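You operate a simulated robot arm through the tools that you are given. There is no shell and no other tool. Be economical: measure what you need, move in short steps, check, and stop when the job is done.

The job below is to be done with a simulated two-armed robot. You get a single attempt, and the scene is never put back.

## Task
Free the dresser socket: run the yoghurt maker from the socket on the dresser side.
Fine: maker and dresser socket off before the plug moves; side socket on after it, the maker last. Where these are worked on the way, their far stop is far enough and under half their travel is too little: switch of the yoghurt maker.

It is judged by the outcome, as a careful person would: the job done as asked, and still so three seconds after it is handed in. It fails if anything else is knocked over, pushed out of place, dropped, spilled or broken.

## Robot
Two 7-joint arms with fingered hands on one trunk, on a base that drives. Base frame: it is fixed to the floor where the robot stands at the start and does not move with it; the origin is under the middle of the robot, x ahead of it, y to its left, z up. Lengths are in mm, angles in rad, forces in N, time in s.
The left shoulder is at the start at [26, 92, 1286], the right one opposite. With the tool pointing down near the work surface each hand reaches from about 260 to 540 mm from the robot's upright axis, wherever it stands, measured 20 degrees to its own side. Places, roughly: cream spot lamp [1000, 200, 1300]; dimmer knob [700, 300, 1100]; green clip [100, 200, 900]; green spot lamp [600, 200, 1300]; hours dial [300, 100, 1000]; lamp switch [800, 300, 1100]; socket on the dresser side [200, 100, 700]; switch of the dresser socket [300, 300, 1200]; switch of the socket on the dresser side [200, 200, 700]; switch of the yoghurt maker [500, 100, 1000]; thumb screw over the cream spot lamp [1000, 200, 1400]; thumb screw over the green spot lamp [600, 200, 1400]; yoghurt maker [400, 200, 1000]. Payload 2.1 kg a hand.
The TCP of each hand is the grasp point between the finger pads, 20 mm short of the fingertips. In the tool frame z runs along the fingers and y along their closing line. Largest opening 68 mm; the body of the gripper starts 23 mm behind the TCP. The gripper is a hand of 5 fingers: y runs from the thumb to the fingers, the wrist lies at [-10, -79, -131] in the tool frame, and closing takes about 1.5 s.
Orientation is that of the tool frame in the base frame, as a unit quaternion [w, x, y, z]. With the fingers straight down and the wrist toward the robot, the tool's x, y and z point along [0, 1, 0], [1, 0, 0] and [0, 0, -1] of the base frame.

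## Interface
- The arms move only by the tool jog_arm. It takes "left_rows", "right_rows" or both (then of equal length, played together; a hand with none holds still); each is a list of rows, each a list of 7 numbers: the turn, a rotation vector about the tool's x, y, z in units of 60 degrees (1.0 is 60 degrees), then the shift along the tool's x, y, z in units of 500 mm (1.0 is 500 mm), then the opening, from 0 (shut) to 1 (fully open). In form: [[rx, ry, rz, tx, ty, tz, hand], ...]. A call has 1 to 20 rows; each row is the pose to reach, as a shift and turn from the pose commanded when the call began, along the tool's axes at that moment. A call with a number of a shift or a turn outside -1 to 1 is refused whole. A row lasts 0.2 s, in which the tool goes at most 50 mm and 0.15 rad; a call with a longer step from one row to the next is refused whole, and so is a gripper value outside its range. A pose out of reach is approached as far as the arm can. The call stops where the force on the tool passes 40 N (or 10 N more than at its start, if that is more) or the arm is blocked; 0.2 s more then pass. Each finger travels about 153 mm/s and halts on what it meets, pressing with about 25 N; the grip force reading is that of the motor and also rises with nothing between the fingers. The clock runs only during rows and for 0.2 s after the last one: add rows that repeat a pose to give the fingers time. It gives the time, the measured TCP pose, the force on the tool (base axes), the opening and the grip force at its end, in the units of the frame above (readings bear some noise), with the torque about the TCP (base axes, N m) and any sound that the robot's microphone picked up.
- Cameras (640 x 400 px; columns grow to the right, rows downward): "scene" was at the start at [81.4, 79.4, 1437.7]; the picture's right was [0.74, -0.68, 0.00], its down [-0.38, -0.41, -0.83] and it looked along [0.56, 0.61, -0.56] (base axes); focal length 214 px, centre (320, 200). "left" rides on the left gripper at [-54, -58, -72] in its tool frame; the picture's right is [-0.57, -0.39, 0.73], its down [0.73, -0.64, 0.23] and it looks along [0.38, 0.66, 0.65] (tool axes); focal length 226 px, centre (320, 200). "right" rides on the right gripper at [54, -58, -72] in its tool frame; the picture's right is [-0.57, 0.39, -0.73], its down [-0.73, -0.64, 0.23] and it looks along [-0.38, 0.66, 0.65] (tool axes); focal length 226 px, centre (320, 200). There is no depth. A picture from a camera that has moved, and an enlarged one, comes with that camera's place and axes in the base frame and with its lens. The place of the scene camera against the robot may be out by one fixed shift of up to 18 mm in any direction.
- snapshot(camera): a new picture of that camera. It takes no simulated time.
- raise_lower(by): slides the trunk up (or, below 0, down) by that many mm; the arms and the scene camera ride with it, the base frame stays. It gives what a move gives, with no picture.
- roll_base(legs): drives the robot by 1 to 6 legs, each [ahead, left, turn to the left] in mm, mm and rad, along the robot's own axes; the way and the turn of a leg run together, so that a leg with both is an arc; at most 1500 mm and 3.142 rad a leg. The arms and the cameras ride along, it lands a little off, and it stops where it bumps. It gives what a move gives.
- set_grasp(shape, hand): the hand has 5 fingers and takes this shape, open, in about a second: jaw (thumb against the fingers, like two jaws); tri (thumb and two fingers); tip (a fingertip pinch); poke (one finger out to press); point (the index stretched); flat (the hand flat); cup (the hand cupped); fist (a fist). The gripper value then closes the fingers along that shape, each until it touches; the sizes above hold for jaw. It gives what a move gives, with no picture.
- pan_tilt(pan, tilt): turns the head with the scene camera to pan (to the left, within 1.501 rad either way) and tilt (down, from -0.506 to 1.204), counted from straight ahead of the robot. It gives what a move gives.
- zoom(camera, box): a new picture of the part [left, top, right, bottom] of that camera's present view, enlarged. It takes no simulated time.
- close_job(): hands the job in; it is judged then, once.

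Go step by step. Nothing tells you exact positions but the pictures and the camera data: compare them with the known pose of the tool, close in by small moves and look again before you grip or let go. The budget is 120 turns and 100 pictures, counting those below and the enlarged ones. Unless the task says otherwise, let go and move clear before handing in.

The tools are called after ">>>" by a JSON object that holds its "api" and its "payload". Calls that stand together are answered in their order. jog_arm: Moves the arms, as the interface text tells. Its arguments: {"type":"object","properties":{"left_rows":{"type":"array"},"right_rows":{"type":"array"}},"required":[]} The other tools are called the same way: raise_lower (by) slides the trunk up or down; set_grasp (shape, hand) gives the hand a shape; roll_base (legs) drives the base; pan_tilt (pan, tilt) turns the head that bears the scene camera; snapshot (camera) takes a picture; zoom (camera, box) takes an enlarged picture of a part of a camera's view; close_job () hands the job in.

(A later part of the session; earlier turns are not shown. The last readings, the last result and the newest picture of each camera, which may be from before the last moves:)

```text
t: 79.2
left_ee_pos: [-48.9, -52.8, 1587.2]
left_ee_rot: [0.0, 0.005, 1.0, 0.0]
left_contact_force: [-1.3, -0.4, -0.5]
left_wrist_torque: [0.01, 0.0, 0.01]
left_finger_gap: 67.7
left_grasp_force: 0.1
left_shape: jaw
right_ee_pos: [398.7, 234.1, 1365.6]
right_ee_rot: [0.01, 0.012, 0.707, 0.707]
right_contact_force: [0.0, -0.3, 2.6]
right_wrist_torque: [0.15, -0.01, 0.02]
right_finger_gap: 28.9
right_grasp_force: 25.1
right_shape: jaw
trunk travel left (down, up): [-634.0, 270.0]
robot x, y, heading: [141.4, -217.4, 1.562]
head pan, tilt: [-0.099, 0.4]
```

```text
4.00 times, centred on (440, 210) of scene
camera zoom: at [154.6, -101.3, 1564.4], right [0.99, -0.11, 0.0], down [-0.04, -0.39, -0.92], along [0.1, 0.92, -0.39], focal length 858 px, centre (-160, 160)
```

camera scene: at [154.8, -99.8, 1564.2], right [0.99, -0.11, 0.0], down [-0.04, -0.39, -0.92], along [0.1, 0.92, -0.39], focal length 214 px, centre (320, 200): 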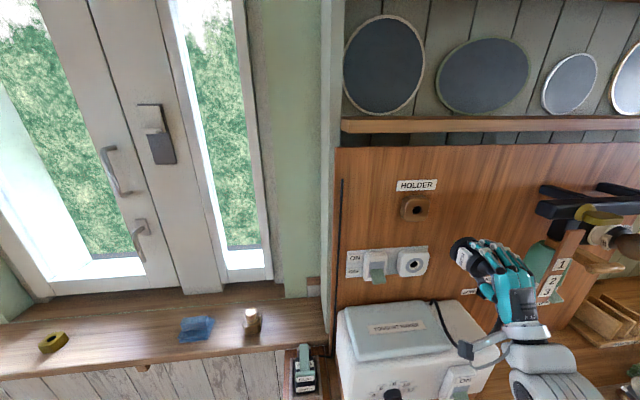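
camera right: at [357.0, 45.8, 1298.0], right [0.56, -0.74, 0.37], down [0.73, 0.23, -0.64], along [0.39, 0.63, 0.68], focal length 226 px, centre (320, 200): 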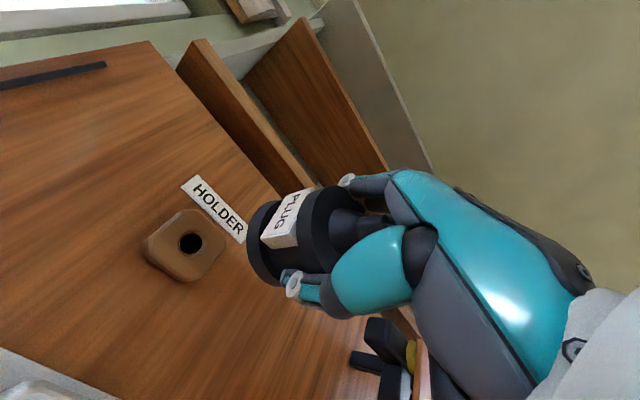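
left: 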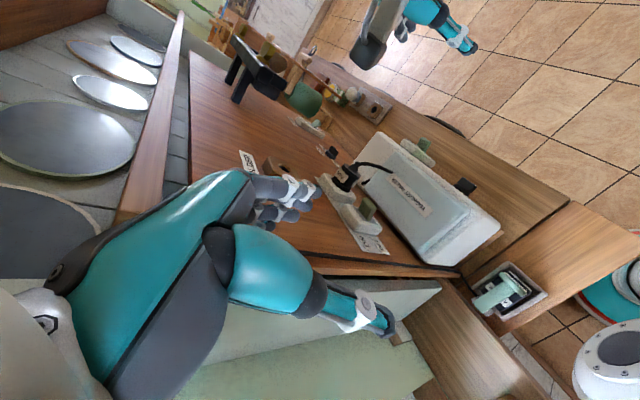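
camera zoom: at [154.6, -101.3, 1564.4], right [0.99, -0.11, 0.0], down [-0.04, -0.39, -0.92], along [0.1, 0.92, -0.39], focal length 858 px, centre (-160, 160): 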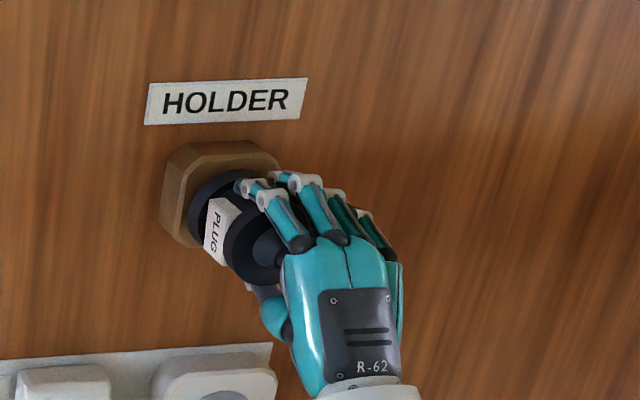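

It is in; pushing until it seats.

>>> {"api": "jog_arm", "payload": {"right_rows": [[0, 0, 0, 0, 0, 0.008, 0], [0, 0, 0, 0, 0, 0.016, 0], [0, 0, 0, 0, 0, 0.024, 0], [0, 0, 0, 0, 0, 0.03, 0]]}}

>>> {"api": "zoom", "payload": {"camera": "right", "box": [160, 140, 400, 290]}}

```text
t: 80.2
left_ee_pos: [-49.3, -61.4, 1587.9]
left_ee_rot: [0.0, 0.006, 1.0, 0.001]
left_contact_force: [-0.3, 0.0, -1.0]
left_wrist_torque: [-0.02, 0.02, 0.02]
left_finger_gap: 67.7
left_grasp_force: 0.0
left_shape: jaw
right_ee_pos: [398.8, 240.8, 1368.6]
right_ee_rot: [0.009, 0.012, 0.703, 0.711]
right_contact_force: [-4.1, -35.1, -6.9]
right_wrist_torque: [-0.22, 0.02, 0.13]
right_finger_gap: 30.8
right_grasp_force: 24.5
right_shape: jaw
trunk travel left (down, up): [-634.0, 270.0]
robot x, y, heading: [142.8, -221.1, 1.561]
head pan, tilt: [-0.099, 0.4]
stopped in row 4 (right hand): the force on the tool passed its limit (the readings are from after the stop); the commanded pose is now the measured one
```

```text
2.67 times, centred on (280, 215) of right
camera zoom: at [344.2, 170.6, 1308.2], right [0.54, -0.75, 0.38], down [0.74, 0.21, -0.64], along [0.4, 0.63, 0.67], focal length 603 px, centre (427, 160)
```

zoom: 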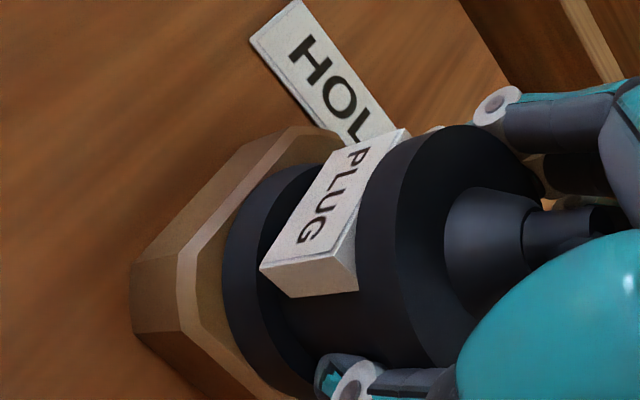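

Seated. Opening and backing away.

>>> {"api": "jog_arm", "payload": {"right_rows": [[0, 0, 0, 0, 0, 0, 0.4], [0, 0, 0, 0, 0, 0, 1], [0, 0, 0, 0, 0, 0, 1], [0, 0, 0, 0, 0, 0, 1], [0, 0, 0, 0, 0, 0, 1]]}}

>>> {"api": "jog_arm", "payload": {"right_rows": [[0, 0, 0, 0, 0, -0.03, 1], [0, 0, 0, 0, 0, -0.07, 1], [0, 0, 0, 0, 0, -0.12, 1], [0, 0, 0, 0, 0, -0.18, 1], [0, 0, 0, 0, 0, -0.24, 1]]}}

>>> {"api": "snapshot", "payload": {"camera": "right"}}

>>> {"api": "snapshot", "payload": {"camera": "scene"}}

```text
t: 81.4
left_ee_pos: [-50.3, -52.3, 1586.8]
left_ee_rot: [0.0, 0.005, 1.0, -0.001]
left_contact_force: [0.4, 0.2, 0.4]
left_wrist_torque: [0.02, -0.05, -0.02]
left_finger_gap: 67.9
left_grasp_force: 0.1
left_shape: jaw
right_ee_pos: [400.5, 248.0, 1365.8]
right_ee_rot: [0.01, 0.012, 0.706, 0.708]
right_contact_force: [-1.0, -1.8, 4.3]
right_wrist_torque: [-0.06, 0.03, 0.01]
right_finger_gap: 67.9
right_grasp_force: 0.0
right_shape: jaw
trunk travel left (down, up): [-634.0, 270.0]
robot x, y, heading: [141.8, -219.6, 1.56]
head pan, tilt: [-0.099, 0.4]
```

```text
t: 82.6
left_ee_pos: [-48.5, -52.7, 1586.6]
left_ee_rot: [0.0, 0.005, 1.0, -0.001]
left_contact_force: [0.0, -0.2, -0.2]
left_wrist_torque: [-0.04, -0.04, 0.0]
left_finger_gap: 67.4
left_grasp_force: 0.0
left_shape: jaw
right_ee_pos: [395.0, 129.9, 1367.6]
right_ee_rot: [0.01, 0.012, 0.707, 0.708]
right_contact_force: [-0.7, -0.4, 0.3]
right_wrist_torque: [0.01, -0.04, 0.02]
right_finger_gap: 68.0
right_grasp_force: 0.1
right_shape: jaw
trunk travel left (down, up): [-634.0, 270.0]
robot x, y, heading: [139.9, -224.0, 1.56]
head pan, tilt: [-0.099, 0.4]
```

```text
38 pictures are left
camera right: at [339.5, 58.6, 1308.3], right [0.54, -0.75, 0.38], down [0.74, 0.21, -0.64], along [0.4, 0.63, 0.66], focal length 226 px, centre (320, 200)
```

right: 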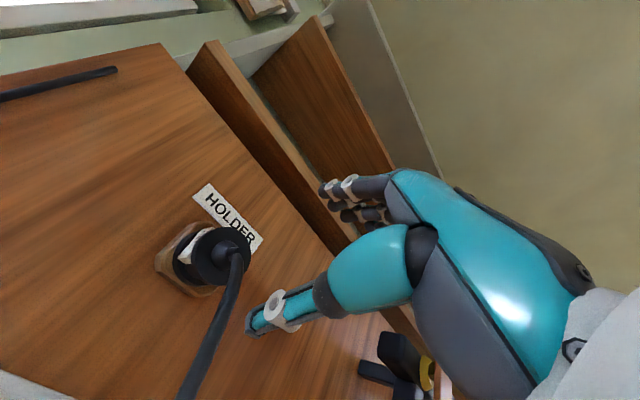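

```text
37 pictures are left
camera scene: at [154.8, -102.0, 1564.4], right [0.99, -0.11, 0.0], down [-0.04, -0.39, -0.92], along [0.1, 0.92, -0.39], focal length 214 px, centre (320, 200)
```

scene: 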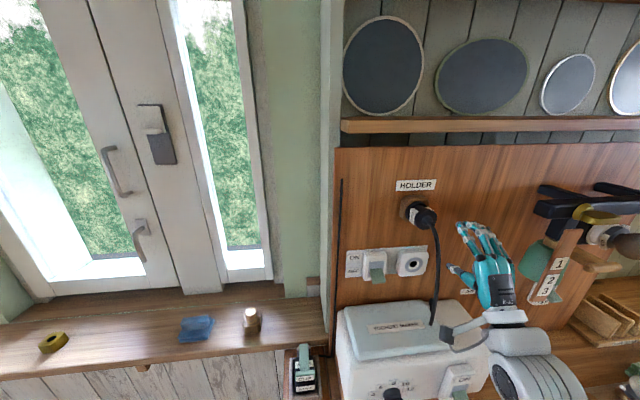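

The plug sits in the holder, cable hanging clear. I'll back off, pull the right hand in, and bring the left hand to the mirrored level pose.

>>> {"api": "roll_base", "payload": {"legs": [[-250, 0, 0]]}}

>>> {"api": "jog_arm", "payload": {"left_rows": [[-0.12, 0, 0, 0.02, 0.04, 0.05, 1], [-0.24, 0, 0, 0.04, 0.08, 0.1, 1], [-0.36, 0, 0, 0.06, 0.12, 0.15, 1], [-0.48, 0, 0, 0.08, 0.16, 0.2, 1], [-0.6, 0, 0, 0.1, 0.2, 0.25, 1], [-0.72, 0, 0, 0.12, 0.24, 0.3, 1], [-0.84, 0, 0, 0.13, 0.28, 0.35, 1], [-0.96, 0, 0, 0.13, 0.32, 0.4, 1], [-0.96, 0, 0, 0.13, 0.32, 0.44, 1]], "right_rows": [[0, 0, 0, -0.02, 0, -0.05, 1], [0, 0, 0, -0.04, 0, -0.1, 1], [0, 0, 0, -0.06, 0, -0.15, 1], [0, 0, 0, -0.08, 0, -0.2, 1], [0, 0, 0, -0.1, 0, -0.25, 1], [0, 0, 0, -0.12, 0, -0.3, 1], [0, 0, 0, -0.14, 0, -0.35, 1], [0, 0, 0, -0.16, 0, -0.4, 1], [0, 0, 0, -0.2, 0, -0.42, 1]]}}

>>> {"api": "jog_arm", "payload": {"left_rows": [[-0.14, 0, 0, 0, 0, 0, 1], [-0.28, 0, 0, 0, 0, 0, 1], [-0.42, 0, 0, 0, 0, 0, 1], [-0.54, 0, 0, 0, 0, 0, 1], [-0.54, 0, 0, 0, 0, 0, 1]]}}

```text
t: 84.5
left_ee_pos: [-51.1, -308.0, 1587.6]
left_ee_rot: [-0.001, 0.005, 1.0, 0.0]
left_contact_force: [-0.7, 1.1, -0.6]
left_wrist_torque: [0.02, 0.0, -0.02]
left_finger_gap: 68.0
left_grasp_force: 0.1
left_shape: jaw
right_ee_pos: [392.8, -126.1, 1368.3]
right_ee_rot: [0.009, 0.013, 0.706, 0.708]
right_contact_force: [0.0, -0.5, -1.2]
right_wrist_torque: [0.0, 0.01, 0.0]
right_finger_gap: 67.7
right_grasp_force: 0.0
right_shape: jaw
trunk travel left (down, up): [-634.0, 270.0]
robot x, y, heading: [138.1, -478.5, 1.566]
head pan, tilt: [-0.099, 0.4]
```

```text
t: 86.5
left_ee_pos: [-116.9, -150.1, 1366.6]
left_ee_rot: [0.001, 0.003, 0.877, 0.481]
left_contact_force: [0.7, 0.2, 0.6]
left_wrist_torque: [0.02, 0.02, 0.04]
left_finger_gap: 67.7
left_grasp_force: 0.0
left_shape: jaw
right_ee_pos: [485.9, -336.7, 1367.3]
right_ee_rot: [0.009, 0.012, 0.706, 0.708]
right_contact_force: [-0.2, 0.0, -0.2]
right_wrist_torque: [0.0, -0.02, -0.03]
right_finger_gap: 67.6
right_grasp_force: 0.0
right_shape: jaw
trunk travel left (down, up): [-634.0, 270.0]
robot x, y, heading: [136.7, -478.4, 1.563]
head pan, tilt: [-0.099, 0.4]
```

```text
t: 87.7
left_ee_pos: [-114.5, -148.1, 1365.8]
left_ee_rot: [0.004, 0.004, 0.708, 0.706]
left_contact_force: [-0.4, 0.7, 0.2]
left_wrist_torque: [0.0, -0.01, 0.01]
left_finger_gap: 67.8
left_grasp_force: 0.0
left_shape: jaw
right_ee_pos: [486.3, -337.0, 1366.2]
right_ee_rot: [0.008, 0.012, 0.706, 0.708]
right_contact_force: [-0.7, 0.0, 0.5]
right_wrist_torque: [0.03, 0.01, -0.02]
right_finger_gap: 67.6
right_grasp_force: 0.1
right_shape: jaw
trunk travel left (down, up): [-634.0, 270.0]
robot x, y, heading: [138.7, -476.9, 1.556]
head pan, tilt: [-0.099, 0.4]
```

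The left hand is level. Quick test that it can go 130 mm lower in this pose and come back.

>>> {"api": "jog_arm", "payload": {"left_rows": [[0, 0, 0, 0, -0.06, 0, 1], [0, 0, 0, 0, -0.12, 0, 1], [0, 0, 0, 0, -0.16, 0, 1], [0, 0, 0, 0, -0.19, 0, 1], [0, 0, 0, 0, -0.22, 0, 1], [0, 0, 0, 0, -0.25, 0, 1], [0, 0, 0, 0, -0.28, 0, 1], [0, 0, 0, 0, -0.19, 0, 1], [0, 0, 0, 0, -0.1, 0, 1], [0, 0, 0, 0, 0, 0, 1]]}}

>>> {"api": "roll_base", "payload": {"legs": [[0, -512, 0.01], [150, 0, 0]]}}

>>> {"api": "snapshot", "payload": {"camera": "left"}}

```text
t: 89.9
left_ee_pos: [-111.8, -149.8, 1363.1]
left_ee_rot: [0.004, 0.004, 0.708, 0.706]
left_contact_force: [-0.8, 1.4, -0.3]
left_wrist_torque: [0.0, 0.01, -0.01]
left_finger_gap: 67.7
left_grasp_force: 0.1
left_shape: jaw
right_ee_pos: [487.1, -338.1, 1366.9]
right_ee_rot: [0.009, 0.012, 0.706, 0.708]
right_contact_force: [-0.5, -0.2, -0.5]
right_wrist_torque: [0.01, -0.01, 0.03]
right_finger_gap: 67.8
right_grasp_force: 0.0
right_shape: jaw
trunk travel left (down, up): [-634.0, 270.0]
robot x, y, heading: [140.7, -478.6, 1.567]
head pan, tilt: [-0.099, 0.4]
```

```text
t: 93.9
left_ee_pos: [408.4, -3.6, 1363.2]
left_ee_rot: [0.002, 0.001, 0.709, 0.705]
left_contact_force: [-0.1, -0.3, -0.4]
left_wrist_torque: [-0.02, 0.01, 0.0]
left_finger_gap: 67.8
left_grasp_force: 0.1
left_shape: jaw
right_ee_pos: [1008.4, -191.5, 1367.4]
right_ee_rot: [0.009, 0.01, 0.707, 0.707]
right_contact_force: [0.1, -0.2, -0.4]
right_wrist_torque: [-0.04, 0.0, -0.02]
right_finger_gap: 67.9
right_grasp_force: 0.0
right_shape: jaw
trunk travel left (down, up): [-634.0, 270.0]
robot x, y, heading: [659.9, -335.2, 1.56]
head pan, tilt: [-0.099, 0.4]
```

```text
36 pictures are left
camera left: at [463.2, -76.2, 1305.6], right [0.57, 0.72, -0.39], down [-0.73, 0.23, -0.64], along [-0.37, 0.65, 0.66], focal length 226 px, centre (320, 200)
```

left: 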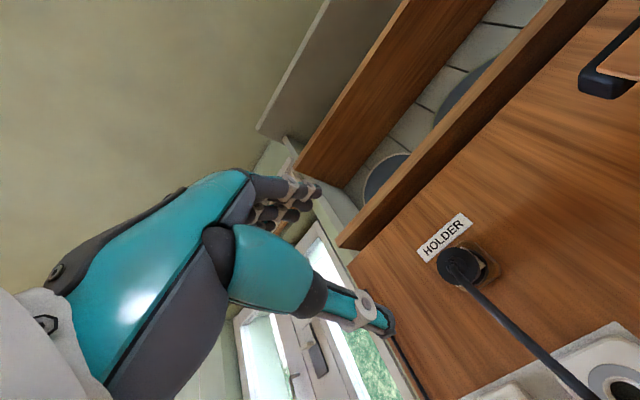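

The reach test passed. The plug front is at about [401,218,1366]; I'll roll the left hand 40° so the thumb misses the cable, and close in.

>>> {"api": "roll_base", "payload": {"legs": [[140, 0, 0.01]]}}

>>> {"api": "jog_arm", "payload": {"left_rows": [[0, 0, 0.13, 0.008, 0.003, 0, 1], [0, 0, 0.26, 0.016, 0.006, 0, 1], [0, 0, 0.39, 0.016, 0.006, 0, 1], [0, 0, 0.52, 0.016, 0.006, 0, 1], [0, 0, 0.65, 0.016, 0.006, 0, 1], [0, 0, 0.65, 0.016, 0.006, 0, 1]]}}

>>> {"api": "snapshot", "payload": {"camera": "left"}}

```text
t: 95.2
left_ee_pos: [406.2, 132.2, 1363.6]
left_ee_rot: [-0.001, -0.002, 0.708, 0.707]
left_contact_force: [0.3, -0.6, 0.2]
left_wrist_torque: [-0.04, -0.02, -0.02]
left_finger_gap: 67.6
left_grasp_force: 0.1
left_shape: jaw
right_ee_pos: [1007.7, -49.4, 1365.9]
right_ee_rot: [0.006, 0.008, 0.707, 0.707]
right_contact_force: [0.1, 1.0, 0.1]
right_wrist_torque: [0.01, 0.02, 0.0]
right_finger_gap: 67.7
right_grasp_force: 0.1
right_shape: jaw
trunk travel left (down, up): [-634.0, 270.0]
robot x, y, heading: [659.5, -193.5, 1.575]
head pan, tilt: [-0.099, 0.4]
```

```text
t: 96.6
left_ee_pos: [400.3, 130.0, 1366.8]
left_ee_rot: [-0.236, 0.236, 0.668, 0.665]
left_contact_force: [0.3, -0.6, -0.4]
left_wrist_torque: [-0.01, -0.01, 0.01]
left_finger_gap: 67.3
left_grasp_force: 0.1
left_shape: jaw
right_ee_pos: [1008.7, -50.0, 1366.1]
right_ee_rot: [0.005, 0.009, 0.706, 0.708]
right_contact_force: [0.9, 0.1, 0.0]
right_wrist_torque: [0.06, -0.01, -0.02]
right_finger_gap: 67.8
right_grasp_force: 0.1
right_shape: jaw
trunk travel left (down, up): [-634.0, 270.0]
robot x, y, heading: [661.8, -195.2, 1.574]
head pan, tilt: [-0.099, 0.4]
```

```text
35 pictures are left
camera left: at [405.2, 59.0, 1287.3], right [0.19, 0.73, -0.66], down [-0.97, 0.23, -0.04], along [0.12, 0.65, 0.75], focal length 226 px, centre (320, 200)
```

left: 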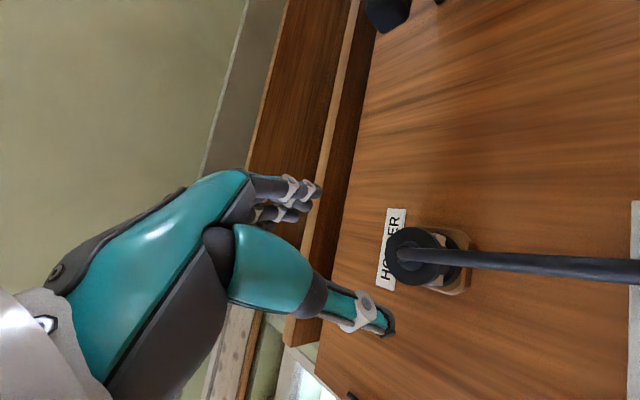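

Aligned. Moving the open jaw onto the plug.

>>> {"api": "jog_arm", "payload": {"left_rows": [[0, 0, 0, 0, 0, 0.06, 1], [0, 0, 0, 0, 0, 0.12, 1], [0, 0, 0, 0, 0, 0.17, 1], [0, 0, 0, 0, 0, 0.2, 1], [0, 0, 0, 0, 0, 0.22, 1], [0, 0, 0, 0, 0, 0.22, 1]]}}

>>> {"api": "snapshot", "payload": {"camera": "left"}}

```text
t: 98.0
left_ee_pos: [397.4, 241.3, 1366.0]
left_ee_rot: [-0.237, 0.236, 0.668, 0.665]
left_contact_force: [0.1, 0.3, 0.6]
left_wrist_torque: [-0.01, -0.02, 0.0]
left_finger_gap: 67.9
left_grasp_force: 0.0
left_shape: jaw
right_ee_pos: [1006.5, -50.1, 1366.1]
right_ee_rot: [0.005, 0.008, 0.706, 0.708]
right_contact_force: [-0.7, 1.0, 0.5]
right_wrist_torque: [-0.01, -0.01, 0.04]
right_finger_gap: 67.6
right_grasp_force: 0.0
right_shape: jaw
trunk travel left (down, up): [-634.0, 270.0]
robot x, y, heading: [662.3, -197.0, 1.571]
head pan, tilt: [-0.099, 0.4]
```

```text
34 pictures are left
camera left: at [404.9, 170.1, 1287.5], right [0.2, 0.73, -0.66], down [-0.97, 0.23, -0.04], along [0.12, 0.65, 0.75], focal length 226 px, centre (320, 200)
```

left: 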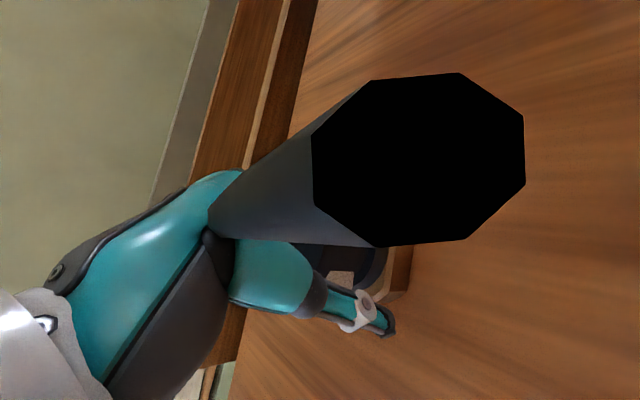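

The cord brushes the wrist camera's view only. Closing and pulling out.

>>> {"api": "jog_arm", "payload": {"left_rows": [[0, 0, 0, 0, 0, 0, 0.7], [0, 0, 0, 0, 0, 0, 0.4], [0, 0, 0, 0, 0, 0, 0], [0, 0, 0, 0, 0, 0, 0], [0, 0, 0, 0, 0, 0, 0], [0, 0, 0, 0, 0, 0, 0], [0, 0, 0, 0, 0, 0, 0]]}}

>>> {"api": "jog_arm", "payload": {"left_rows": [[0, 0, 0, 0, 0, -0.01, 0], [0, 0, 0, 0, 0, -0.02, 0], [0, 0, 0, 0, 0, -0.03, 0], [0, 0, 0, 0, 0, -0.05, 0], [0, 0, 0, 0, 0, -0.07, 0], [0, 0, 0, 0, 0, -0.1, 0], [0, 0, 0, 0, 0, -0.14, 0], [0, 0, 0, 0, 0, -0.18, 0]]}}

>>> {"api": "snapshot", "payload": {"camera": "left"}}

```text
t: 99.6
left_ee_pos: [398.7, 240.6, 1365.8]
left_ee_rot: [-0.237, 0.235, 0.667, 0.665]
left_contact_force: [-0.6, -4.7, -2.0]
left_wrist_torque: [0.01, 0.01, -0.07]
left_finger_gap: 32.3
left_grasp_force: 24.9
left_shape: jaw
right_ee_pos: [1006.4, -51.4, 1366.7]
right_ee_rot: [0.006, 0.008, 0.706, 0.708]
right_contact_force: [-0.4, -0.1, 0.4]
right_wrist_torque: [-0.02, 0.01, 0.0]
right_finger_gap: 67.8
right_grasp_force: 0.0
right_shape: jaw
trunk travel left (down, up): [-634.0, 270.0]
robot x, y, heading: [661.0, -197.2, 1.569]
head pan, tilt: [-0.099, 0.4]
```

```text
t: 101.4
left_ee_pos: [399.8, 152.0, 1368.6]
left_ee_rot: [-0.237, 0.236, 0.668, 0.665]
left_contact_force: [0.1, 0.2, -0.3]
left_wrist_torque: [0.01, 0.02, 0.02]
left_finger_gap: 30.4
left_grasp_force: 25.5
left_shape: jaw
right_ee_pos: [1007.6, -50.1, 1367.1]
right_ee_rot: [0.005, 0.008, 0.706, 0.708]
right_contact_force: [-0.6, 0.3, 0.5]
right_wrist_torque: [0.02, 0.0, -0.02]
right_finger_gap: 67.8
right_grasp_force: 0.1
right_shape: jaw
trunk travel left (down, up): [-634.0, 270.0]
robot x, y, heading: [659.6, -192.1, 1.573]
head pan, tilt: [-0.099, 0.4]
```

```text
33 pictures are left
camera left: at [405.5, 80.1, 1289.3], right [0.19, 0.73, -0.66], down [-0.97, 0.23, -0.04], along [0.12, 0.65, 0.75], focal length 226 px, centre (320, 200)
```

left: 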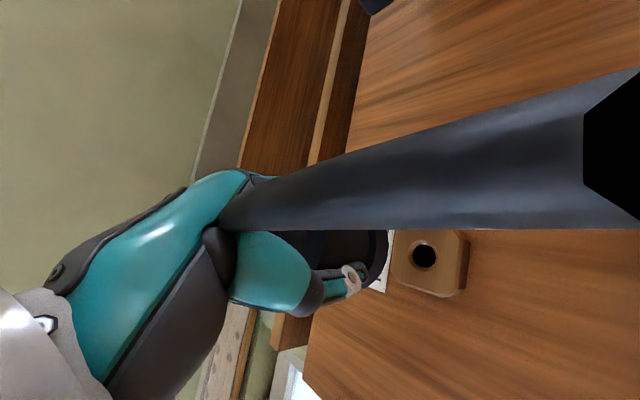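

I have the plug in the left hand. I'll back away, lower a bit, undo the roll, then drive around in steps toward the dresser's side, keeping the hand near the maker for the cable.

>>> {"api": "roll_base", "payload": {"legs": [[-250, 0, 0]]}}

>>> {"api": "raise_lower", "payload": {"by": -200}}

>>> {"api": "jog_arm", "payload": {"left_rows": [[0, 0, -0.13, 0, 0, 0, 0], [0, 0, -0.26, 0, 0, 0, 0], [0, 0, -0.39, 0, 0, 0, 0], [0, 0, -0.52, 0, 0, 0, 0], [0, 0, -0.65, 0, 0, 0, 0], [0, 0, -0.65, 0, 0, 0, 0]]}}

>>> {"api": "roll_base", "payload": {"legs": [[0, 0, -0.785], [-332, 332, 0], [0, 0, -0.785]]}}

>>> {"api": "snapshot", "payload": {"camera": "scene"}}

```text
t: 103.2
left_ee_pos: [401.1, -100.7, 1368.7]
left_ee_rot: [-0.236, 0.236, 0.667, 0.666]
left_contact_force: [-0.5, 0.2, -0.1]
left_wrist_torque: [0.0, 0.01, 0.01]
left_finger_gap: 30.3
left_grasp_force: 24.9
left_shape: jaw
right_ee_pos: [1007.7, -305.4, 1367.2]
right_ee_rot: [0.006, 0.009, 0.706, 0.708]
right_contact_force: [-0.1, -0.2, 0.4]
right_wrist_torque: [-0.01, 0.02, -0.02]
right_finger_gap: 67.9
right_grasp_force: 0.0
right_shape: jaw
trunk travel left (down, up): [-634.0, 270.0]
robot x, y, heading: [666.6, -447.0, 1.567]
head pan, tilt: [-0.099, 0.4]
```

```text
t: 105.4
left_ee_pos: [400.4, -98.9, 1168.4]
left_ee_rot: [-0.235, 0.237, 0.667, 0.666]
left_contact_force: [0.3, -0.1, -1.0]
left_wrist_torque: [0.01, 0.01, 0.03]
left_finger_gap: 30.4
left_grasp_force: 24.9
left_shape: jaw
right_ee_pos: [1007.2, -304.4, 1167.5]
right_ee_rot: [0.006, 0.009, 0.706, 0.708]
right_contact_force: [-0.4, 0.1, 0.3]
right_wrist_torque: [-0.01, 0.01, 0.0]
right_finger_gap: 67.7
right_grasp_force: 0.1
right_shape: jaw
trunk travel left (down, up): [-434.0, 470.0]
robot x, y, heading: [659.9, -447.2, 1.57]
head pan, tilt: [-0.099, 0.4]
```

```text
t: 106.8
left_ee_pos: [400.0, -101.4, 1167.6]
left_ee_rot: [0.001, -0.001, 0.708, 0.706]
left_contact_force: [0.1, 0.3, -0.7]
left_wrist_torque: [0.01, 0.01, 0.03]
left_finger_gap: 30.7
left_grasp_force: 25.5
left_shape: jaw
right_ee_pos: [1008.4, -303.9, 1166.2]
right_ee_rot: [0.007, 0.01, 0.706, 0.708]
right_contact_force: [0.0, 0.7, 0.4]
right_wrist_torque: [-0.01, 0.0, 0.02]
right_finger_gap: 67.9
right_grasp_force: 0.0
right_shape: jaw
trunk travel left (down, up): [-434.0, 470.0]
robot x, y, heading: [659.3, -447.4, 1.565]
head pan, tilt: [-0.099, 0.4]
```

```text
t: 113.7
left_ee_pos: [544.0, -177.0, 1167.8]
left_ee_rot: [0.499, 0.5, 0.501, 0.5]
left_contact_force: [-0.1, -0.8, -0.7]
left_wrist_torque: [0.04, 0.0, 0.02]
left_finger_gap: 30.1
left_grasp_force: 24.6
left_shape: jaw
right_ee_pos: [341.3, -785.1, 1165.7]
right_ee_rot: [0.505, 0.506, 0.493, 0.496]
right_contact_force: [-0.2, 0.3, 0.5]
right_wrist_torque: [0.0, 0.03, 0.0]
right_finger_gap: 67.7
right_grasp_force: 0.2
right_shape: jaw
trunk travel left (down, up): [-434.0, 470.0]
robot x, y, heading: [198.7, -438.1, -0.002]
head pan, tilt: [-0.099, 0.4]
```

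```text
32 pictures are left
camera scene: at [320.0, -435.5, 1363.8], right [-0.1, -1.0, 0.0], down [-0.39, 0.04, -0.92], along [0.92, -0.09, -0.39], focal length 214 px, centre (320, 200)
```

scene: 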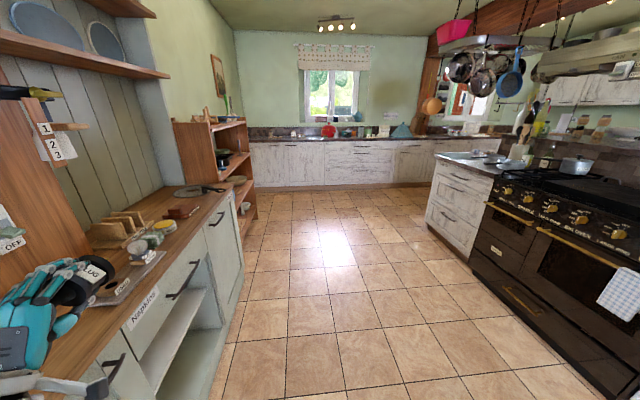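

>>> {"api": "roll_base", "payload": {"legs": [[-560, 248, 0]]}}

>>> {"api": "raise_lower", "payload": {"by": -200}}

>>> {"api": "pan_tilt", "payload": {"pan": 0.55, "tilt": 0.7}}

>>> {"api": "snapshot", "payload": {"camera": "scene"}}

>>> {"api": "snapshot", "payload": {"camera": "left"}}

```text
t: 117.1
left_ee_pos: [-8.1, 73.1, 1167.4]
left_ee_rot: [0.502, 0.503, 0.498, 0.497]
left_contact_force: [0.2, -0.3, -1.4]
left_wrist_torque: [0.03, -0.02, 0.02]
left_finger_gap: 30.5
left_grasp_force: 24.3
left_shape: jaw
right_ee_pos: [-215.4, -532.6, 1166.4]
right_ee_rot: [0.507, 0.508, 0.491, 0.493]
right_contact_force: [-1.1, 0.1, -0.1]
right_wrist_torque: [0.02, -0.02, 0.01]
right_finger_gap: 67.8
right_grasp_force: 0.2
right_shape: jaw
trunk travel left (down, up): [-434.0, 470.0]
robot x, y, heading: [-353.3, -186.0, -0.017]
head pan, tilt: [-0.099, 0.4]
```

```text
t: 119.3
left_ee_pos: [-7.8, 72.5, 968.9]
left_ee_rot: [0.502, 0.503, 0.499, 0.497]
left_contact_force: [-0.5, -0.2, -0.1]
left_wrist_torque: [0.02, 0.0, -0.02]
left_finger_gap: 29.7
left_grasp_force: 25.6
left_shape: jaw
right_ee_pos: [-216.5, -534.3, 965.9]
right_ee_rot: [0.507, 0.508, 0.491, 0.494]
right_contact_force: [-0.2, -0.3, 0.1]
right_wrist_torque: [0.0, 0.03, 0.01]
right_finger_gap: 67.7
right_grasp_force: 0.1
right_shape: jaw
trunk travel left (down, up): [-234.0, 670.0]
robot x, y, heading: [-355.5, -187.7, -0.008]
head pan, tilt: [-0.099, 0.4]
```

```text
t: 120.3
left_ee_pos: [-7.4, 74.2, 968.3]
left_ee_rot: [0.502, 0.503, 0.498, 0.497]
left_contact_force: [0.3, 0.3, 0.1]
left_wrist_torque: [-0.03, -0.02, 0.01]
left_finger_gap: 29.8
left_grasp_force: 25.1
left_shape: jaw
right_ee_pos: [-216.6, -533.8, 967.5]
right_ee_rot: [0.507, 0.508, 0.491, 0.494]
right_contact_force: [0.5, -0.1, -0.7]
right_wrist_torque: [-0.02, -0.06, 0.0]
right_finger_gap: 67.8
right_grasp_force: 0.0
right_shape: jaw
trunk travel left (down, up): [-234.0, 670.0]
robot x, y, heading: [-356.0, -189.0, -0.012]
head pan, tilt: [0.55, 0.7]
```

```text
31 pictures are left
camera scene: at [-223.9, -129.8, 1135.2], right [0.51, -0.86, 0.0], down [-0.55, -0.33, -0.77], along [0.66, 0.39, -0.64], focal length 214 px, centre (320, 200)
```

scene: 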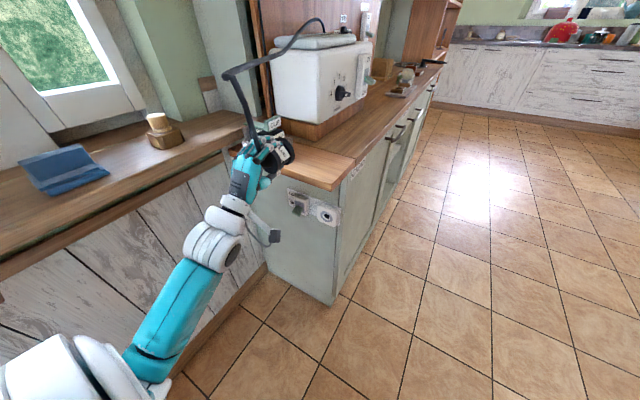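

```text
30 pictures are left
camera left: at [-79.2, 20.0, 910.3], right [0.72, -0.57, -0.39], down [0.23, 0.73, -0.64], along [0.65, 0.37, 0.66], focal length 226 px, centre (320, 200)
```

left: 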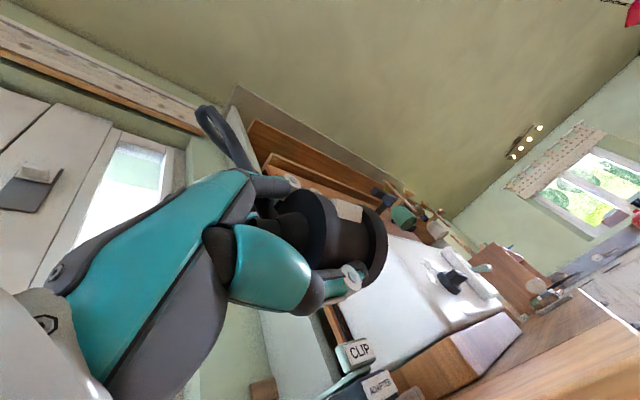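

The cable has plenty of slack. The board's near corner is at about [82,28,880], so the hand is clear of it. Lowering further.

>>> {"api": "raise_lower", "payload": {"by": -215}}

>>> {"api": "jog_arm", "payload": {"left_rows": [[0, 0, 0, 0, -0.05, 0, 0], [0, 0, 0, 0, -0.1, 0, 0], [0, 0, 0, 0, -0.14, 0, 0], [0, 0, 0, 0, -0.14, 0, 0]]}}

>>> {"api": "snapshot", "payload": {"camera": "left"}}

>>> {"api": "zoom", "payload": {"camera": "scene", "box": [200, 60, 440, 210]}}

```text
t: 122.6
left_ee_pos: [-7.8, 72.9, 753.3]
left_ee_rot: [0.502, 0.503, 0.499, 0.497]
left_contact_force: [-0.5, -0.1, -0.9]
left_wrist_torque: [0.02, 0.01, 0.02]
left_finger_gap: 29.9
left_grasp_force: 24.8
left_shape: jaw
right_ee_pos: [-217.6, -534.9, 750.0]
right_ee_rot: [0.508, 0.509, 0.49, 0.493]
right_contact_force: [0.3, -0.2, -0.1]
right_wrist_torque: [-0.01, -0.03, -0.01]
right_finger_gap: 67.9
right_grasp_force: 0.0
right_shape: jaw
trunk travel left (down, up): [-19.0, 885.0]
robot x, y, heading: [-352.8, -187.9, -0.01]
head pan, tilt: [0.55, 0.7]
```

```text
t: 123.6
left_ee_pos: [-8.6, 71.8, 681.9]
left_ee_rot: [0.502, 0.503, 0.498, 0.497]
left_contact_force: [0.1, 0.7, 0.1]
left_wrist_torque: [-0.02, -0.01, 0.01]
left_finger_gap: 29.7
left_grasp_force: 25.2
left_shape: jaw
right_ee_pos: [-217.2, -533.3, 752.2]
right_ee_rot: [0.507, 0.508, 0.49, 0.495]
right_contact_force: [-0.4, -0.1, -0.6]
right_wrist_torque: [-0.04, 0.02, -0.02]
right_finger_gap: 67.7
right_grasp_force: 0.1
right_shape: jaw
trunk travel left (down, up): [-19.0, 885.0]
robot x, y, heading: [-355.7, -185.9, -0.01]
head pan, tilt: [0.55, 0.7]
```

```text
29 pictures are left
camera left: at [-79.9, 18.4, 624.3], right [0.72, -0.57, -0.39], down [0.23, 0.73, -0.64], along [0.65, 0.37, 0.66], focal length 226 px, centre (320, 200)
```

left: 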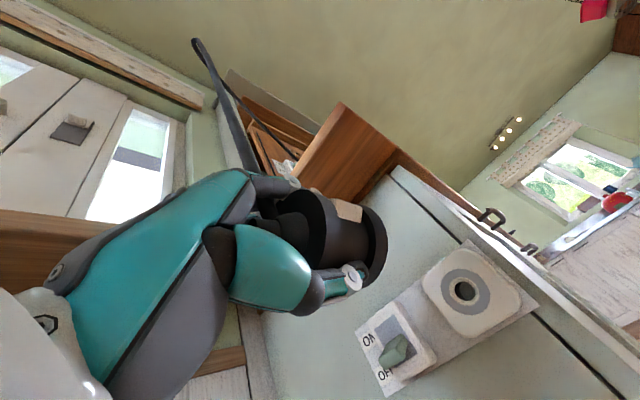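

```text
2.67 times, centred on (320, 135) of scene
camera zoom: at [-170.6, -130.3, 914.9], right [0.51, -0.86, 0.0], down [-0.55, -0.33, -0.76], along [0.66, 0.39, -0.64], focal length 572 px, centre (320, 373)
```

zoom: 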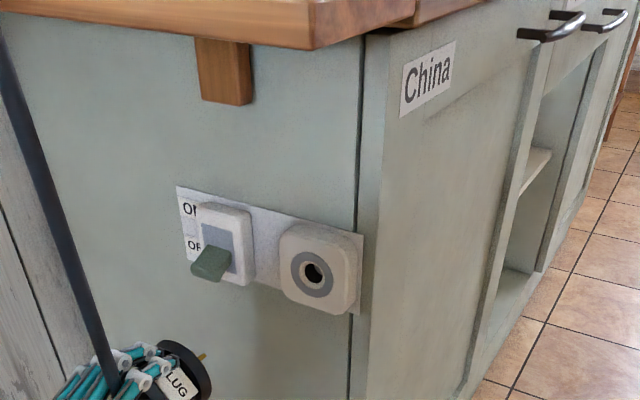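

The hole is roughly at [205,92,659]. Moving closer with the base, then measuring again from the left camera.

>>> {"api": "roll_base", "payload": {"legs": [[98, 18, 0.008]]}}

>>> {"api": "jog_arm", "payload": {"left_rows": [[0, 0, 0, 0, -0.02, 0, 0], [0, 0, 0, 0, -0.044, 0, 0], [0, 0, 0, 0, -0.044, 0, 0]]}}

>>> {"api": "snapshot", "payload": {"camera": "left"}}

>>> {"api": "snapshot", "payload": {"camera": "scene"}}

```text
t: 124.7
left_ee_pos: [87.3, 92.0, 681.3]
left_ee_rot: [0.5, 0.501, 0.5, 0.499]
left_contact_force: [0.0, 0.2, -0.2]
left_wrist_torque: [-0.02, 0.0, -0.02]
left_finger_gap: 29.9
left_grasp_force: 24.8
left_shape: jaw
right_ee_pos: [-114.7, -514.9, 752.2]
right_ee_rot: [0.505, 0.506, 0.493, 0.496]
right_contact_force: [0.1, -0.2, 0.5]
right_wrist_torque: [0.01, 0.0, 0.02]
right_finger_gap: 68.0
right_grasp_force: 0.0
right_shape: jaw
trunk travel left (down, up): [-19.0, 885.0]
robot x, y, heading: [-256.7, -171.3, 0.002]
head pan, tilt: [0.55, 0.7]
```

```text
t: 125.5
left_ee_pos: [87.9, 91.7, 660.2]
left_ee_rot: [0.5, 0.501, 0.501, 0.498]
left_contact_force: [0.4, 0.1, -0.3]
left_wrist_torque: [0.02, -0.01, 0.03]
left_finger_gap: 29.8
left_grasp_force: 24.9
left_shape: jaw
right_ee_pos: [-116.6, -514.7, 751.1]
right_ee_rot: [0.505, 0.507, 0.492, 0.496]
right_contact_force: [0.0, 0.1, 0.1]
right_wrist_torque: [0.01, 0.01, 0.02]
right_finger_gap: 68.1
right_grasp_force: 0.0
right_shape: jaw
trunk travel left (down, up): [-19.0, 885.0]
robot x, y, heading: [-257.8, -171.6, -0.002]
head pan, tilt: [0.55, 0.7]
```

```text
27 pictures are left
camera left: at [16.6, 37.8, 602.4], right [0.73, -0.57, -0.39], down [0.23, 0.73, -0.64], along [0.65, 0.38, 0.66], focal length 226 px, centre (320, 200)
```

left: 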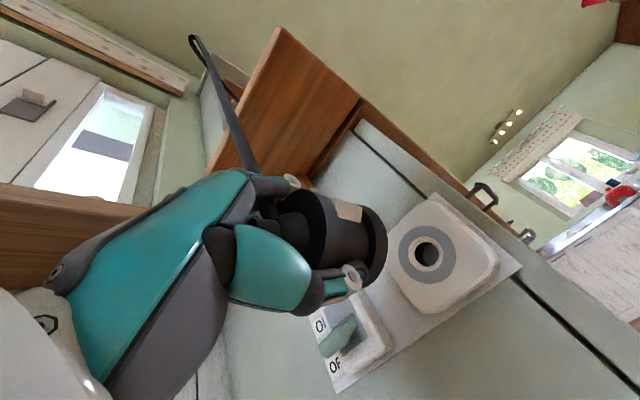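

```text
26 pictures are left
camera scene: at [-73.2, -111.4, 914.9], right [0.52, -0.85, 0.0], down [-0.55, -0.33, -0.76], along [0.65, 0.4, -0.64], focal length 214 px, centre (320, 200)
```

scene: 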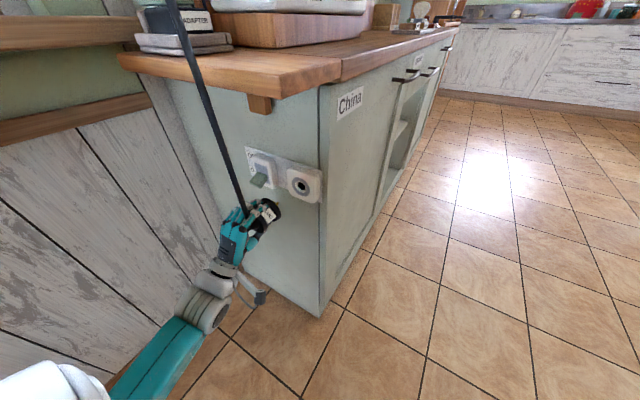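

Two left views agree: the hole is at [206,89,660]. Advancing 60 mm with the base, then trimming.

>>> {"api": "roll_base", "payload": {"legs": [[58, -2, 0]]}}

>>> {"api": "zoom", "payload": {"camera": "left", "box": [240, 150, 480, 300]}}

>>> {"api": "zoom", "payload": {"camera": "scene", "box": [180, 130, 340, 230]}}

```text
t: 126.5
left_ee_pos: [145.7, 88.9, 659.8]
left_ee_rot: [0.5, 0.502, 0.5, 0.498]
left_contact_force: [-0.8, -0.2, -0.5]
left_wrist_torque: [0.0, 0.01, -0.01]
left_finger_gap: 29.6
left_grasp_force: 25.4
left_shape: jaw
right_ee_pos: [-58.1, -517.2, 751.0]
right_ee_rot: [0.505, 0.507, 0.492, 0.496]
right_contact_force: [-0.5, 0.7, -0.6]
right_wrist_torque: [0.01, 0.0, 0.0]
right_finger_gap: 67.9
right_grasp_force: 0.1
right_shape: jaw
trunk travel left (down, up): [-19.0, 885.0]
robot x, y, heading: [-199.5, -168.0, -0.003]
head pan, tilt: [0.55, 0.7]
```

```text
2.67 times, centred on (360, 225) of left
camera zoom: at [74.4, 35.6, 602.6], right [0.73, -0.57, -0.39], down [0.23, 0.73, -0.64], along [0.65, 0.38, 0.66], focal length 603 px, centre (213, 133)
```

zoom: 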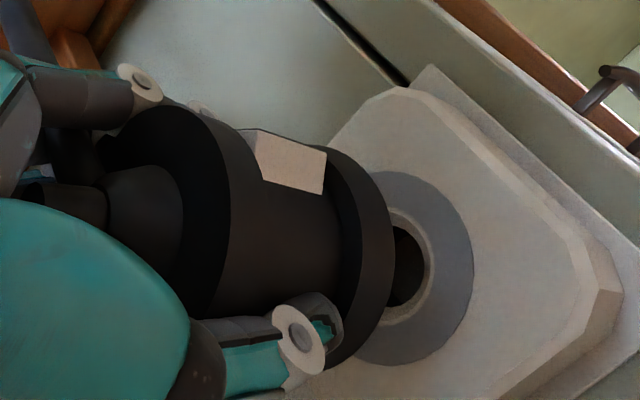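

```text
4.00 times, centred on (260, 180) of scene
camera zoom: at [-15.3, -113.6, 914.9], right [0.52, -0.85, 0.0], down [-0.55, -0.34, -0.76], along [0.65, 0.4, -0.64], focal length 858 px, centre (560, 280)
```

zoom: 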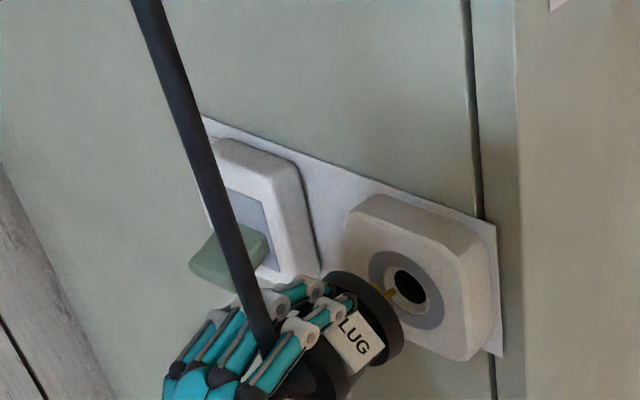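

The brass pin points into the hole. Inserting slowly.

>>> {"api": "jog_arm", "payload": {"left_rows": [[0, 0, 0, 0, 0, 0.01, 0], [0, 0, 0, 0, 0, 0.02, 0], [0, 0, 0, 0, 0, 0.03, 0], [0, 0, 0, 0, 0, 0.04, 0], [0, 0, 0, 0, 0, 0.05, 0], [0, 0, 0, 0, 0, 0.06, 0], [0, 0, 0, 0, 0, 0.07, 0], [0, 0, 0, 0, 0, 0.08, 0]]}}

>>> {"api": "zoom", "payload": {"camera": "left", "box": [240, 150, 480, 300]}}

```text
t: 127.9
left_ee_pos: [169.9, 89.8, 660.5]
left_ee_rot: [0.5, 0.5, 0.5, 0.5]
left_contact_force: [-24.2, -3.9, -4.8]
left_wrist_torque: [0.0, 0.14, -0.19]
left_finger_gap: 31.7
left_grasp_force: 25.5
left_shape: jaw
right_ee_pos: [-59.8, -517.7, 751.5]
right_ee_rot: [0.504, 0.505, 0.493, 0.497]
right_contact_force: [-0.9, 0.2, 0.5]
right_wrist_torque: [-0.01, 0.03, 0.0]
right_finger_gap: 67.7
right_grasp_force: 0.1
right_shape: jaw
trunk travel left (down, up): [-19.0, 885.0]
robot x, y, heading: [-200.2, -172.3, -0.002]
head pan, tilt: [0.55, 0.7]
stopped in row 6 (left hand): the force on the tool passed its limit (the readings are from after the stop); the commanded pose is now the measured one
```

```text
2.67 times, centred on (360, 225) of left
camera zoom: at [99.6, 36.0, 603.1], right [0.73, -0.57, -0.39], down [0.23, 0.73, -0.64], along [0.65, 0.38, 0.66], focal length 603 px, centre (213, 133)
```

zoom: 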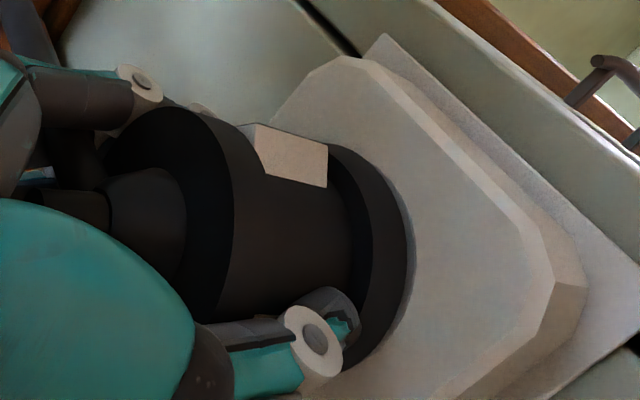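

>>> {"api": "zoom", "payload": {"camera": "scene", "box": [220, 160, 340, 235]}}

```text
5.33 times, centred on (280, 198) of scene
camera zoom: at [-17.5, -113.3, 915.3], right [0.52, -0.85, 0.0], down [-0.55, -0.34, -0.77], along [0.65, 0.4, -0.64], focal length 1144 px, centre (533, 213)
```

zoom: 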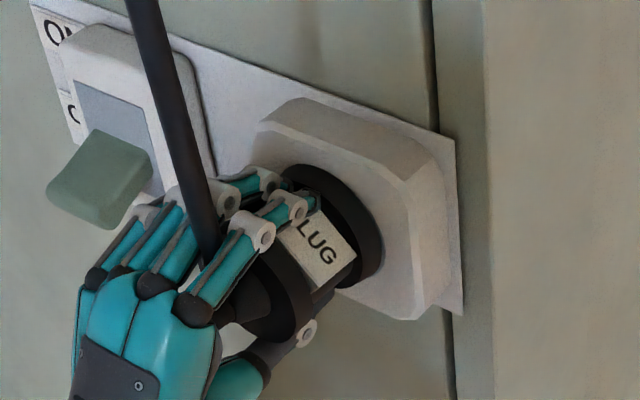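

It looks flush; one more push to be sure it is fully home.

>>> {"api": "jog_arm", "payload": {"left_rows": [[0, 0, 0, 0, 0, 0.008, 0], [0, 0, 0, 0, 0, 0.016, 0], [0, 0, 0, 0, 0, 0.024, 0], [0, 0, 0, 0, 0, 0.03, 0]]}}

>>> {"api": "zoom", "payload": {"camera": "scene", "box": [220, 160, 340, 235]}}

```text
t: 128.2
left_ee_pos: [171.8, 89.8, 662.1]
left_ee_rot: [0.502, 0.5, 0.499, 0.499]
left_contact_force: [-24.6, -4.8, -3.9]
left_wrist_torque: [0.06, 0.13, -0.17]
left_finger_gap: 31.7
left_grasp_force: 24.4
left_shape: jaw
right_ee_pos: [-60.2, -517.2, 752.4]
right_ee_rot: [0.505, 0.506, 0.493, 0.497]
right_contact_force: [-0.3, -0.2, 0.1]
right_wrist_torque: [0.0, 0.01, 0.04]
right_finger_gap: 67.8
right_grasp_force: 0.1
right_shape: jaw
trunk travel left (down, up): [-19.0, 885.0]
robot x, y, heading: [-196.5, -171.9, -0.002]
head pan, tilt: [0.55, 0.7]
stopped in row 1 (left hand): the force on the tool passed its limit (the readings are from after the stop); the commanded pose is now the measured one
```

```text
5.33 times, centred on (280, 198) of scene
camera zoom: at [-17.9, -113.2, 915.3], right [0.52, -0.85, 0.0], down [-0.55, -0.34, -0.77], along [0.65, 0.4, -0.64], focal length 1144 px, centre (533, 213)
```

zoom: 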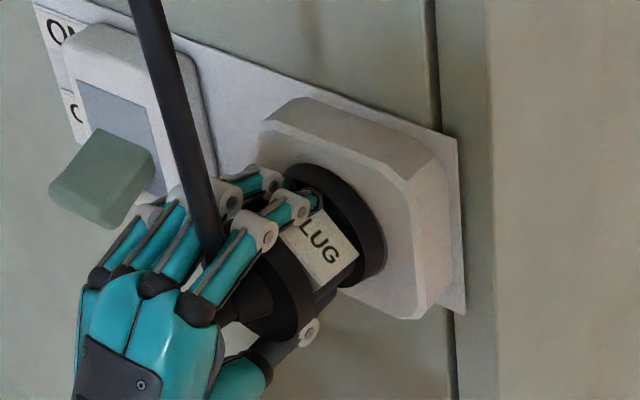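

The plug is home. Releasing and backing straight out, then looking at the side switch.

>>> {"api": "jog_arm", "payload": {"left_rows": [[0, 0, 0, 0, 0, 0, 0.4], [0, 0, 0, 0, 0, 0, 1], [0, 0, 0, 0, 0, 0, 1], [0, 0, 0, 0, 0, 0, 1], [0, 0, 0, 0, 0, 0, 1]]}}

>>> {"api": "roll_base", "payload": {"legs": [[-120, 0, 0], [0, 70, 0]]}}

>>> {"api": "snapshot", "payload": {"camera": "left"}}

>>> {"api": "snapshot", "payload": {"camera": "scene"}}

```text
t: 128.8
left_ee_pos: [172.0, 90.0, 659.9]
left_ee_rot: [0.501, 0.5, 0.501, 0.499]
left_contact_force: [-0.3, -1.3, -0.4]
left_wrist_torque: [-0.03, -0.02, -0.01]
left_finger_gap: 67.3
left_grasp_force: 0.0
left_shape: jaw
right_ee_pos: [-57.2, -516.6, 751.0]
right_ee_rot: [0.505, 0.505, 0.494, 0.496]
right_contact_force: [0.5, 0.3, 0.1]
right_wrist_torque: [-0.01, -0.01, 0.0]
right_finger_gap: 67.7
right_grasp_force: 0.2
right_shape: jaw
trunk travel left (down, up): [-19.0, 885.0]
robot x, y, heading: [-203.2, -172.6, 0.006]
head pan, tilt: [0.55, 0.7]
stopped in row 3 (left hand): the force on the tool passed its limit (the readings are from after the stop); the commanded pose is now the measured one
```

```text
t: 130.7
left_ee_pos: [52.6, 156.6, 660.0]
left_ee_rot: [0.501, 0.5, 0.5, 0.499]
left_contact_force: [-0.3, 0.2, 0.5]
left_wrist_torque: [0.01, 0.01, 0.01]
left_finger_gap: 67.6
left_grasp_force: 0.0
left_shape: jaw
right_ee_pos: [-181.1, -450.2, 752.0]
right_ee_rot: [0.505, 0.506, 0.493, 0.496]
right_contact_force: [-0.4, -0.9, -0.3]
right_wrist_torque: [0.0, 0.01, 0.01]
right_finger_gap: 67.7
right_grasp_force: 0.0
right_shape: jaw
trunk travel left (down, up): [-19.0, 885.0]
robot x, y, heading: [-320.4, -107.2, -0.005]
head pan, tilt: [0.55, 0.7]
```

```text
20 pictures are left
camera left: at [-19.1, 102.7, 602.3], right [0.72, -0.57, -0.39], down [0.23, 0.73, -0.64], along [0.65, 0.38, 0.66], focal length 226 px, centre (320, 200)
```

left: 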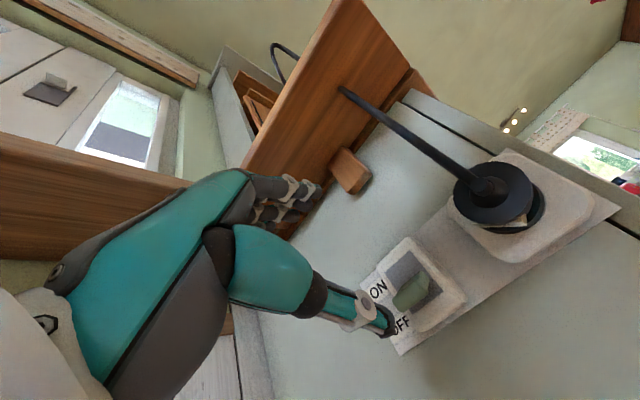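

```text
19 pictures are left
camera scene: at [-136.9, -46.0, 914.9], right [0.52, -0.85, 0.0], down [-0.55, -0.33, -0.76], along [0.65, 0.4, -0.64], focal length 214 px, centre (320, 200)
```

scene: 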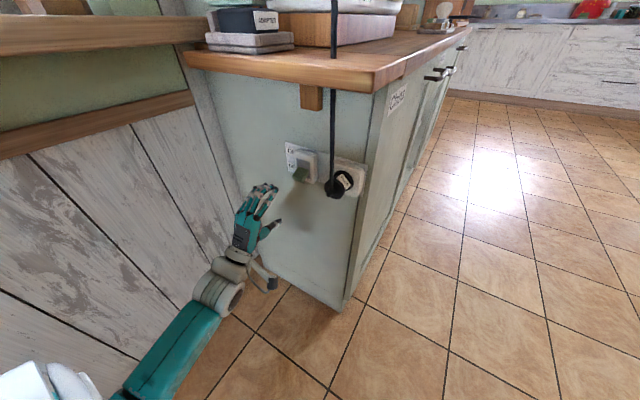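

The plug stays in and the side switch lever is at about [175,184,647]. Moving the open jaw onto it.

>>> {"api": "roll_base", "payload": {"legs": [[60, 27, 0]]}}

>>> {"api": "jog_arm", "payload": {"left_rows": [[0, 0, 0, 0, -0.015, 0.02, 1], [0, 0, 0, 0, -0.03, 0.04, 1], [0, 0, 0, 0, -0.03, 0.06, 1]]}}

>>> {"api": "snapshot", "payload": {"camera": "left"}}

```text
t: 131.7
left_ee_pos: [112.4, 183.8, 660.9]
left_ee_rot: [0.501, 0.5, 0.5, 0.499]
left_contact_force: [0.3, 0.6, 0.0]
left_wrist_torque: [0.01, -0.02, 0.03]
left_finger_gap: 67.6
left_grasp_force: 0.1
left_shape: jaw
right_ee_pos: [-118.5, -423.4, 752.0]
right_ee_rot: [0.505, 0.506, 0.494, 0.495]
right_contact_force: [-0.6, 0.3, 0.2]
right_wrist_torque: [-0.01, 0.0, 0.01]
right_finger_gap: 67.8
right_grasp_force: 0.0
right_shape: jaw
trunk travel left (down, up): [-19.0, 885.0]
robot x, y, heading: [-262.1, -74.9, -0.002]
head pan, tilt: [0.55, 0.7]
```

```text
t: 132.4
left_ee_pos: [142.9, 181.7, 644.0]
left_ee_rot: [0.502, 0.5, 0.5, 0.498]
left_contact_force: [0.5, -0.5, 0.3]
left_wrist_torque: [-0.01, 0.0, 0.02]
left_finger_gap: 68.0
left_grasp_force: 0.0
left_shape: jaw
right_ee_pos: [-118.7, -422.7, 750.9]
right_ee_rot: [0.506, 0.507, 0.492, 0.495]
right_contact_force: [-0.1, 1.0, 0.0]
right_wrist_torque: [0.01, -0.01, -0.01]
right_finger_gap: 67.9
right_grasp_force: 0.2
right_shape: jaw
trunk travel left (down, up): [-19.0, 885.0]
robot x, y, heading: [-261.2, -76.8, 0.001]
head pan, tilt: [0.55, 0.7]
```

```text
18 pictures are left
camera left: at [70.5, 128.9, 586.8], right [0.72, -0.57, -0.39], down [0.23, 0.73, -0.64], along [0.65, 0.38, 0.66], focal length 226 px, centre (320, 200)
```

left: 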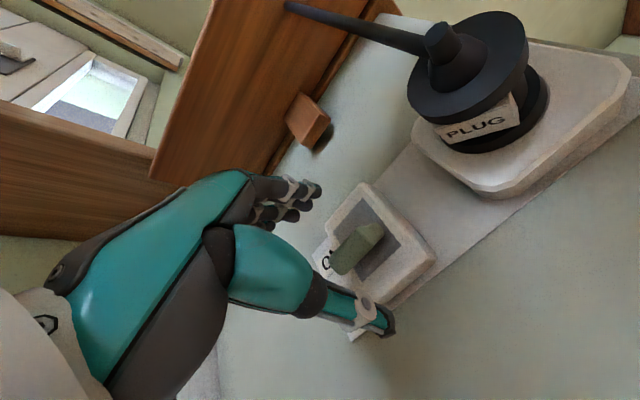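

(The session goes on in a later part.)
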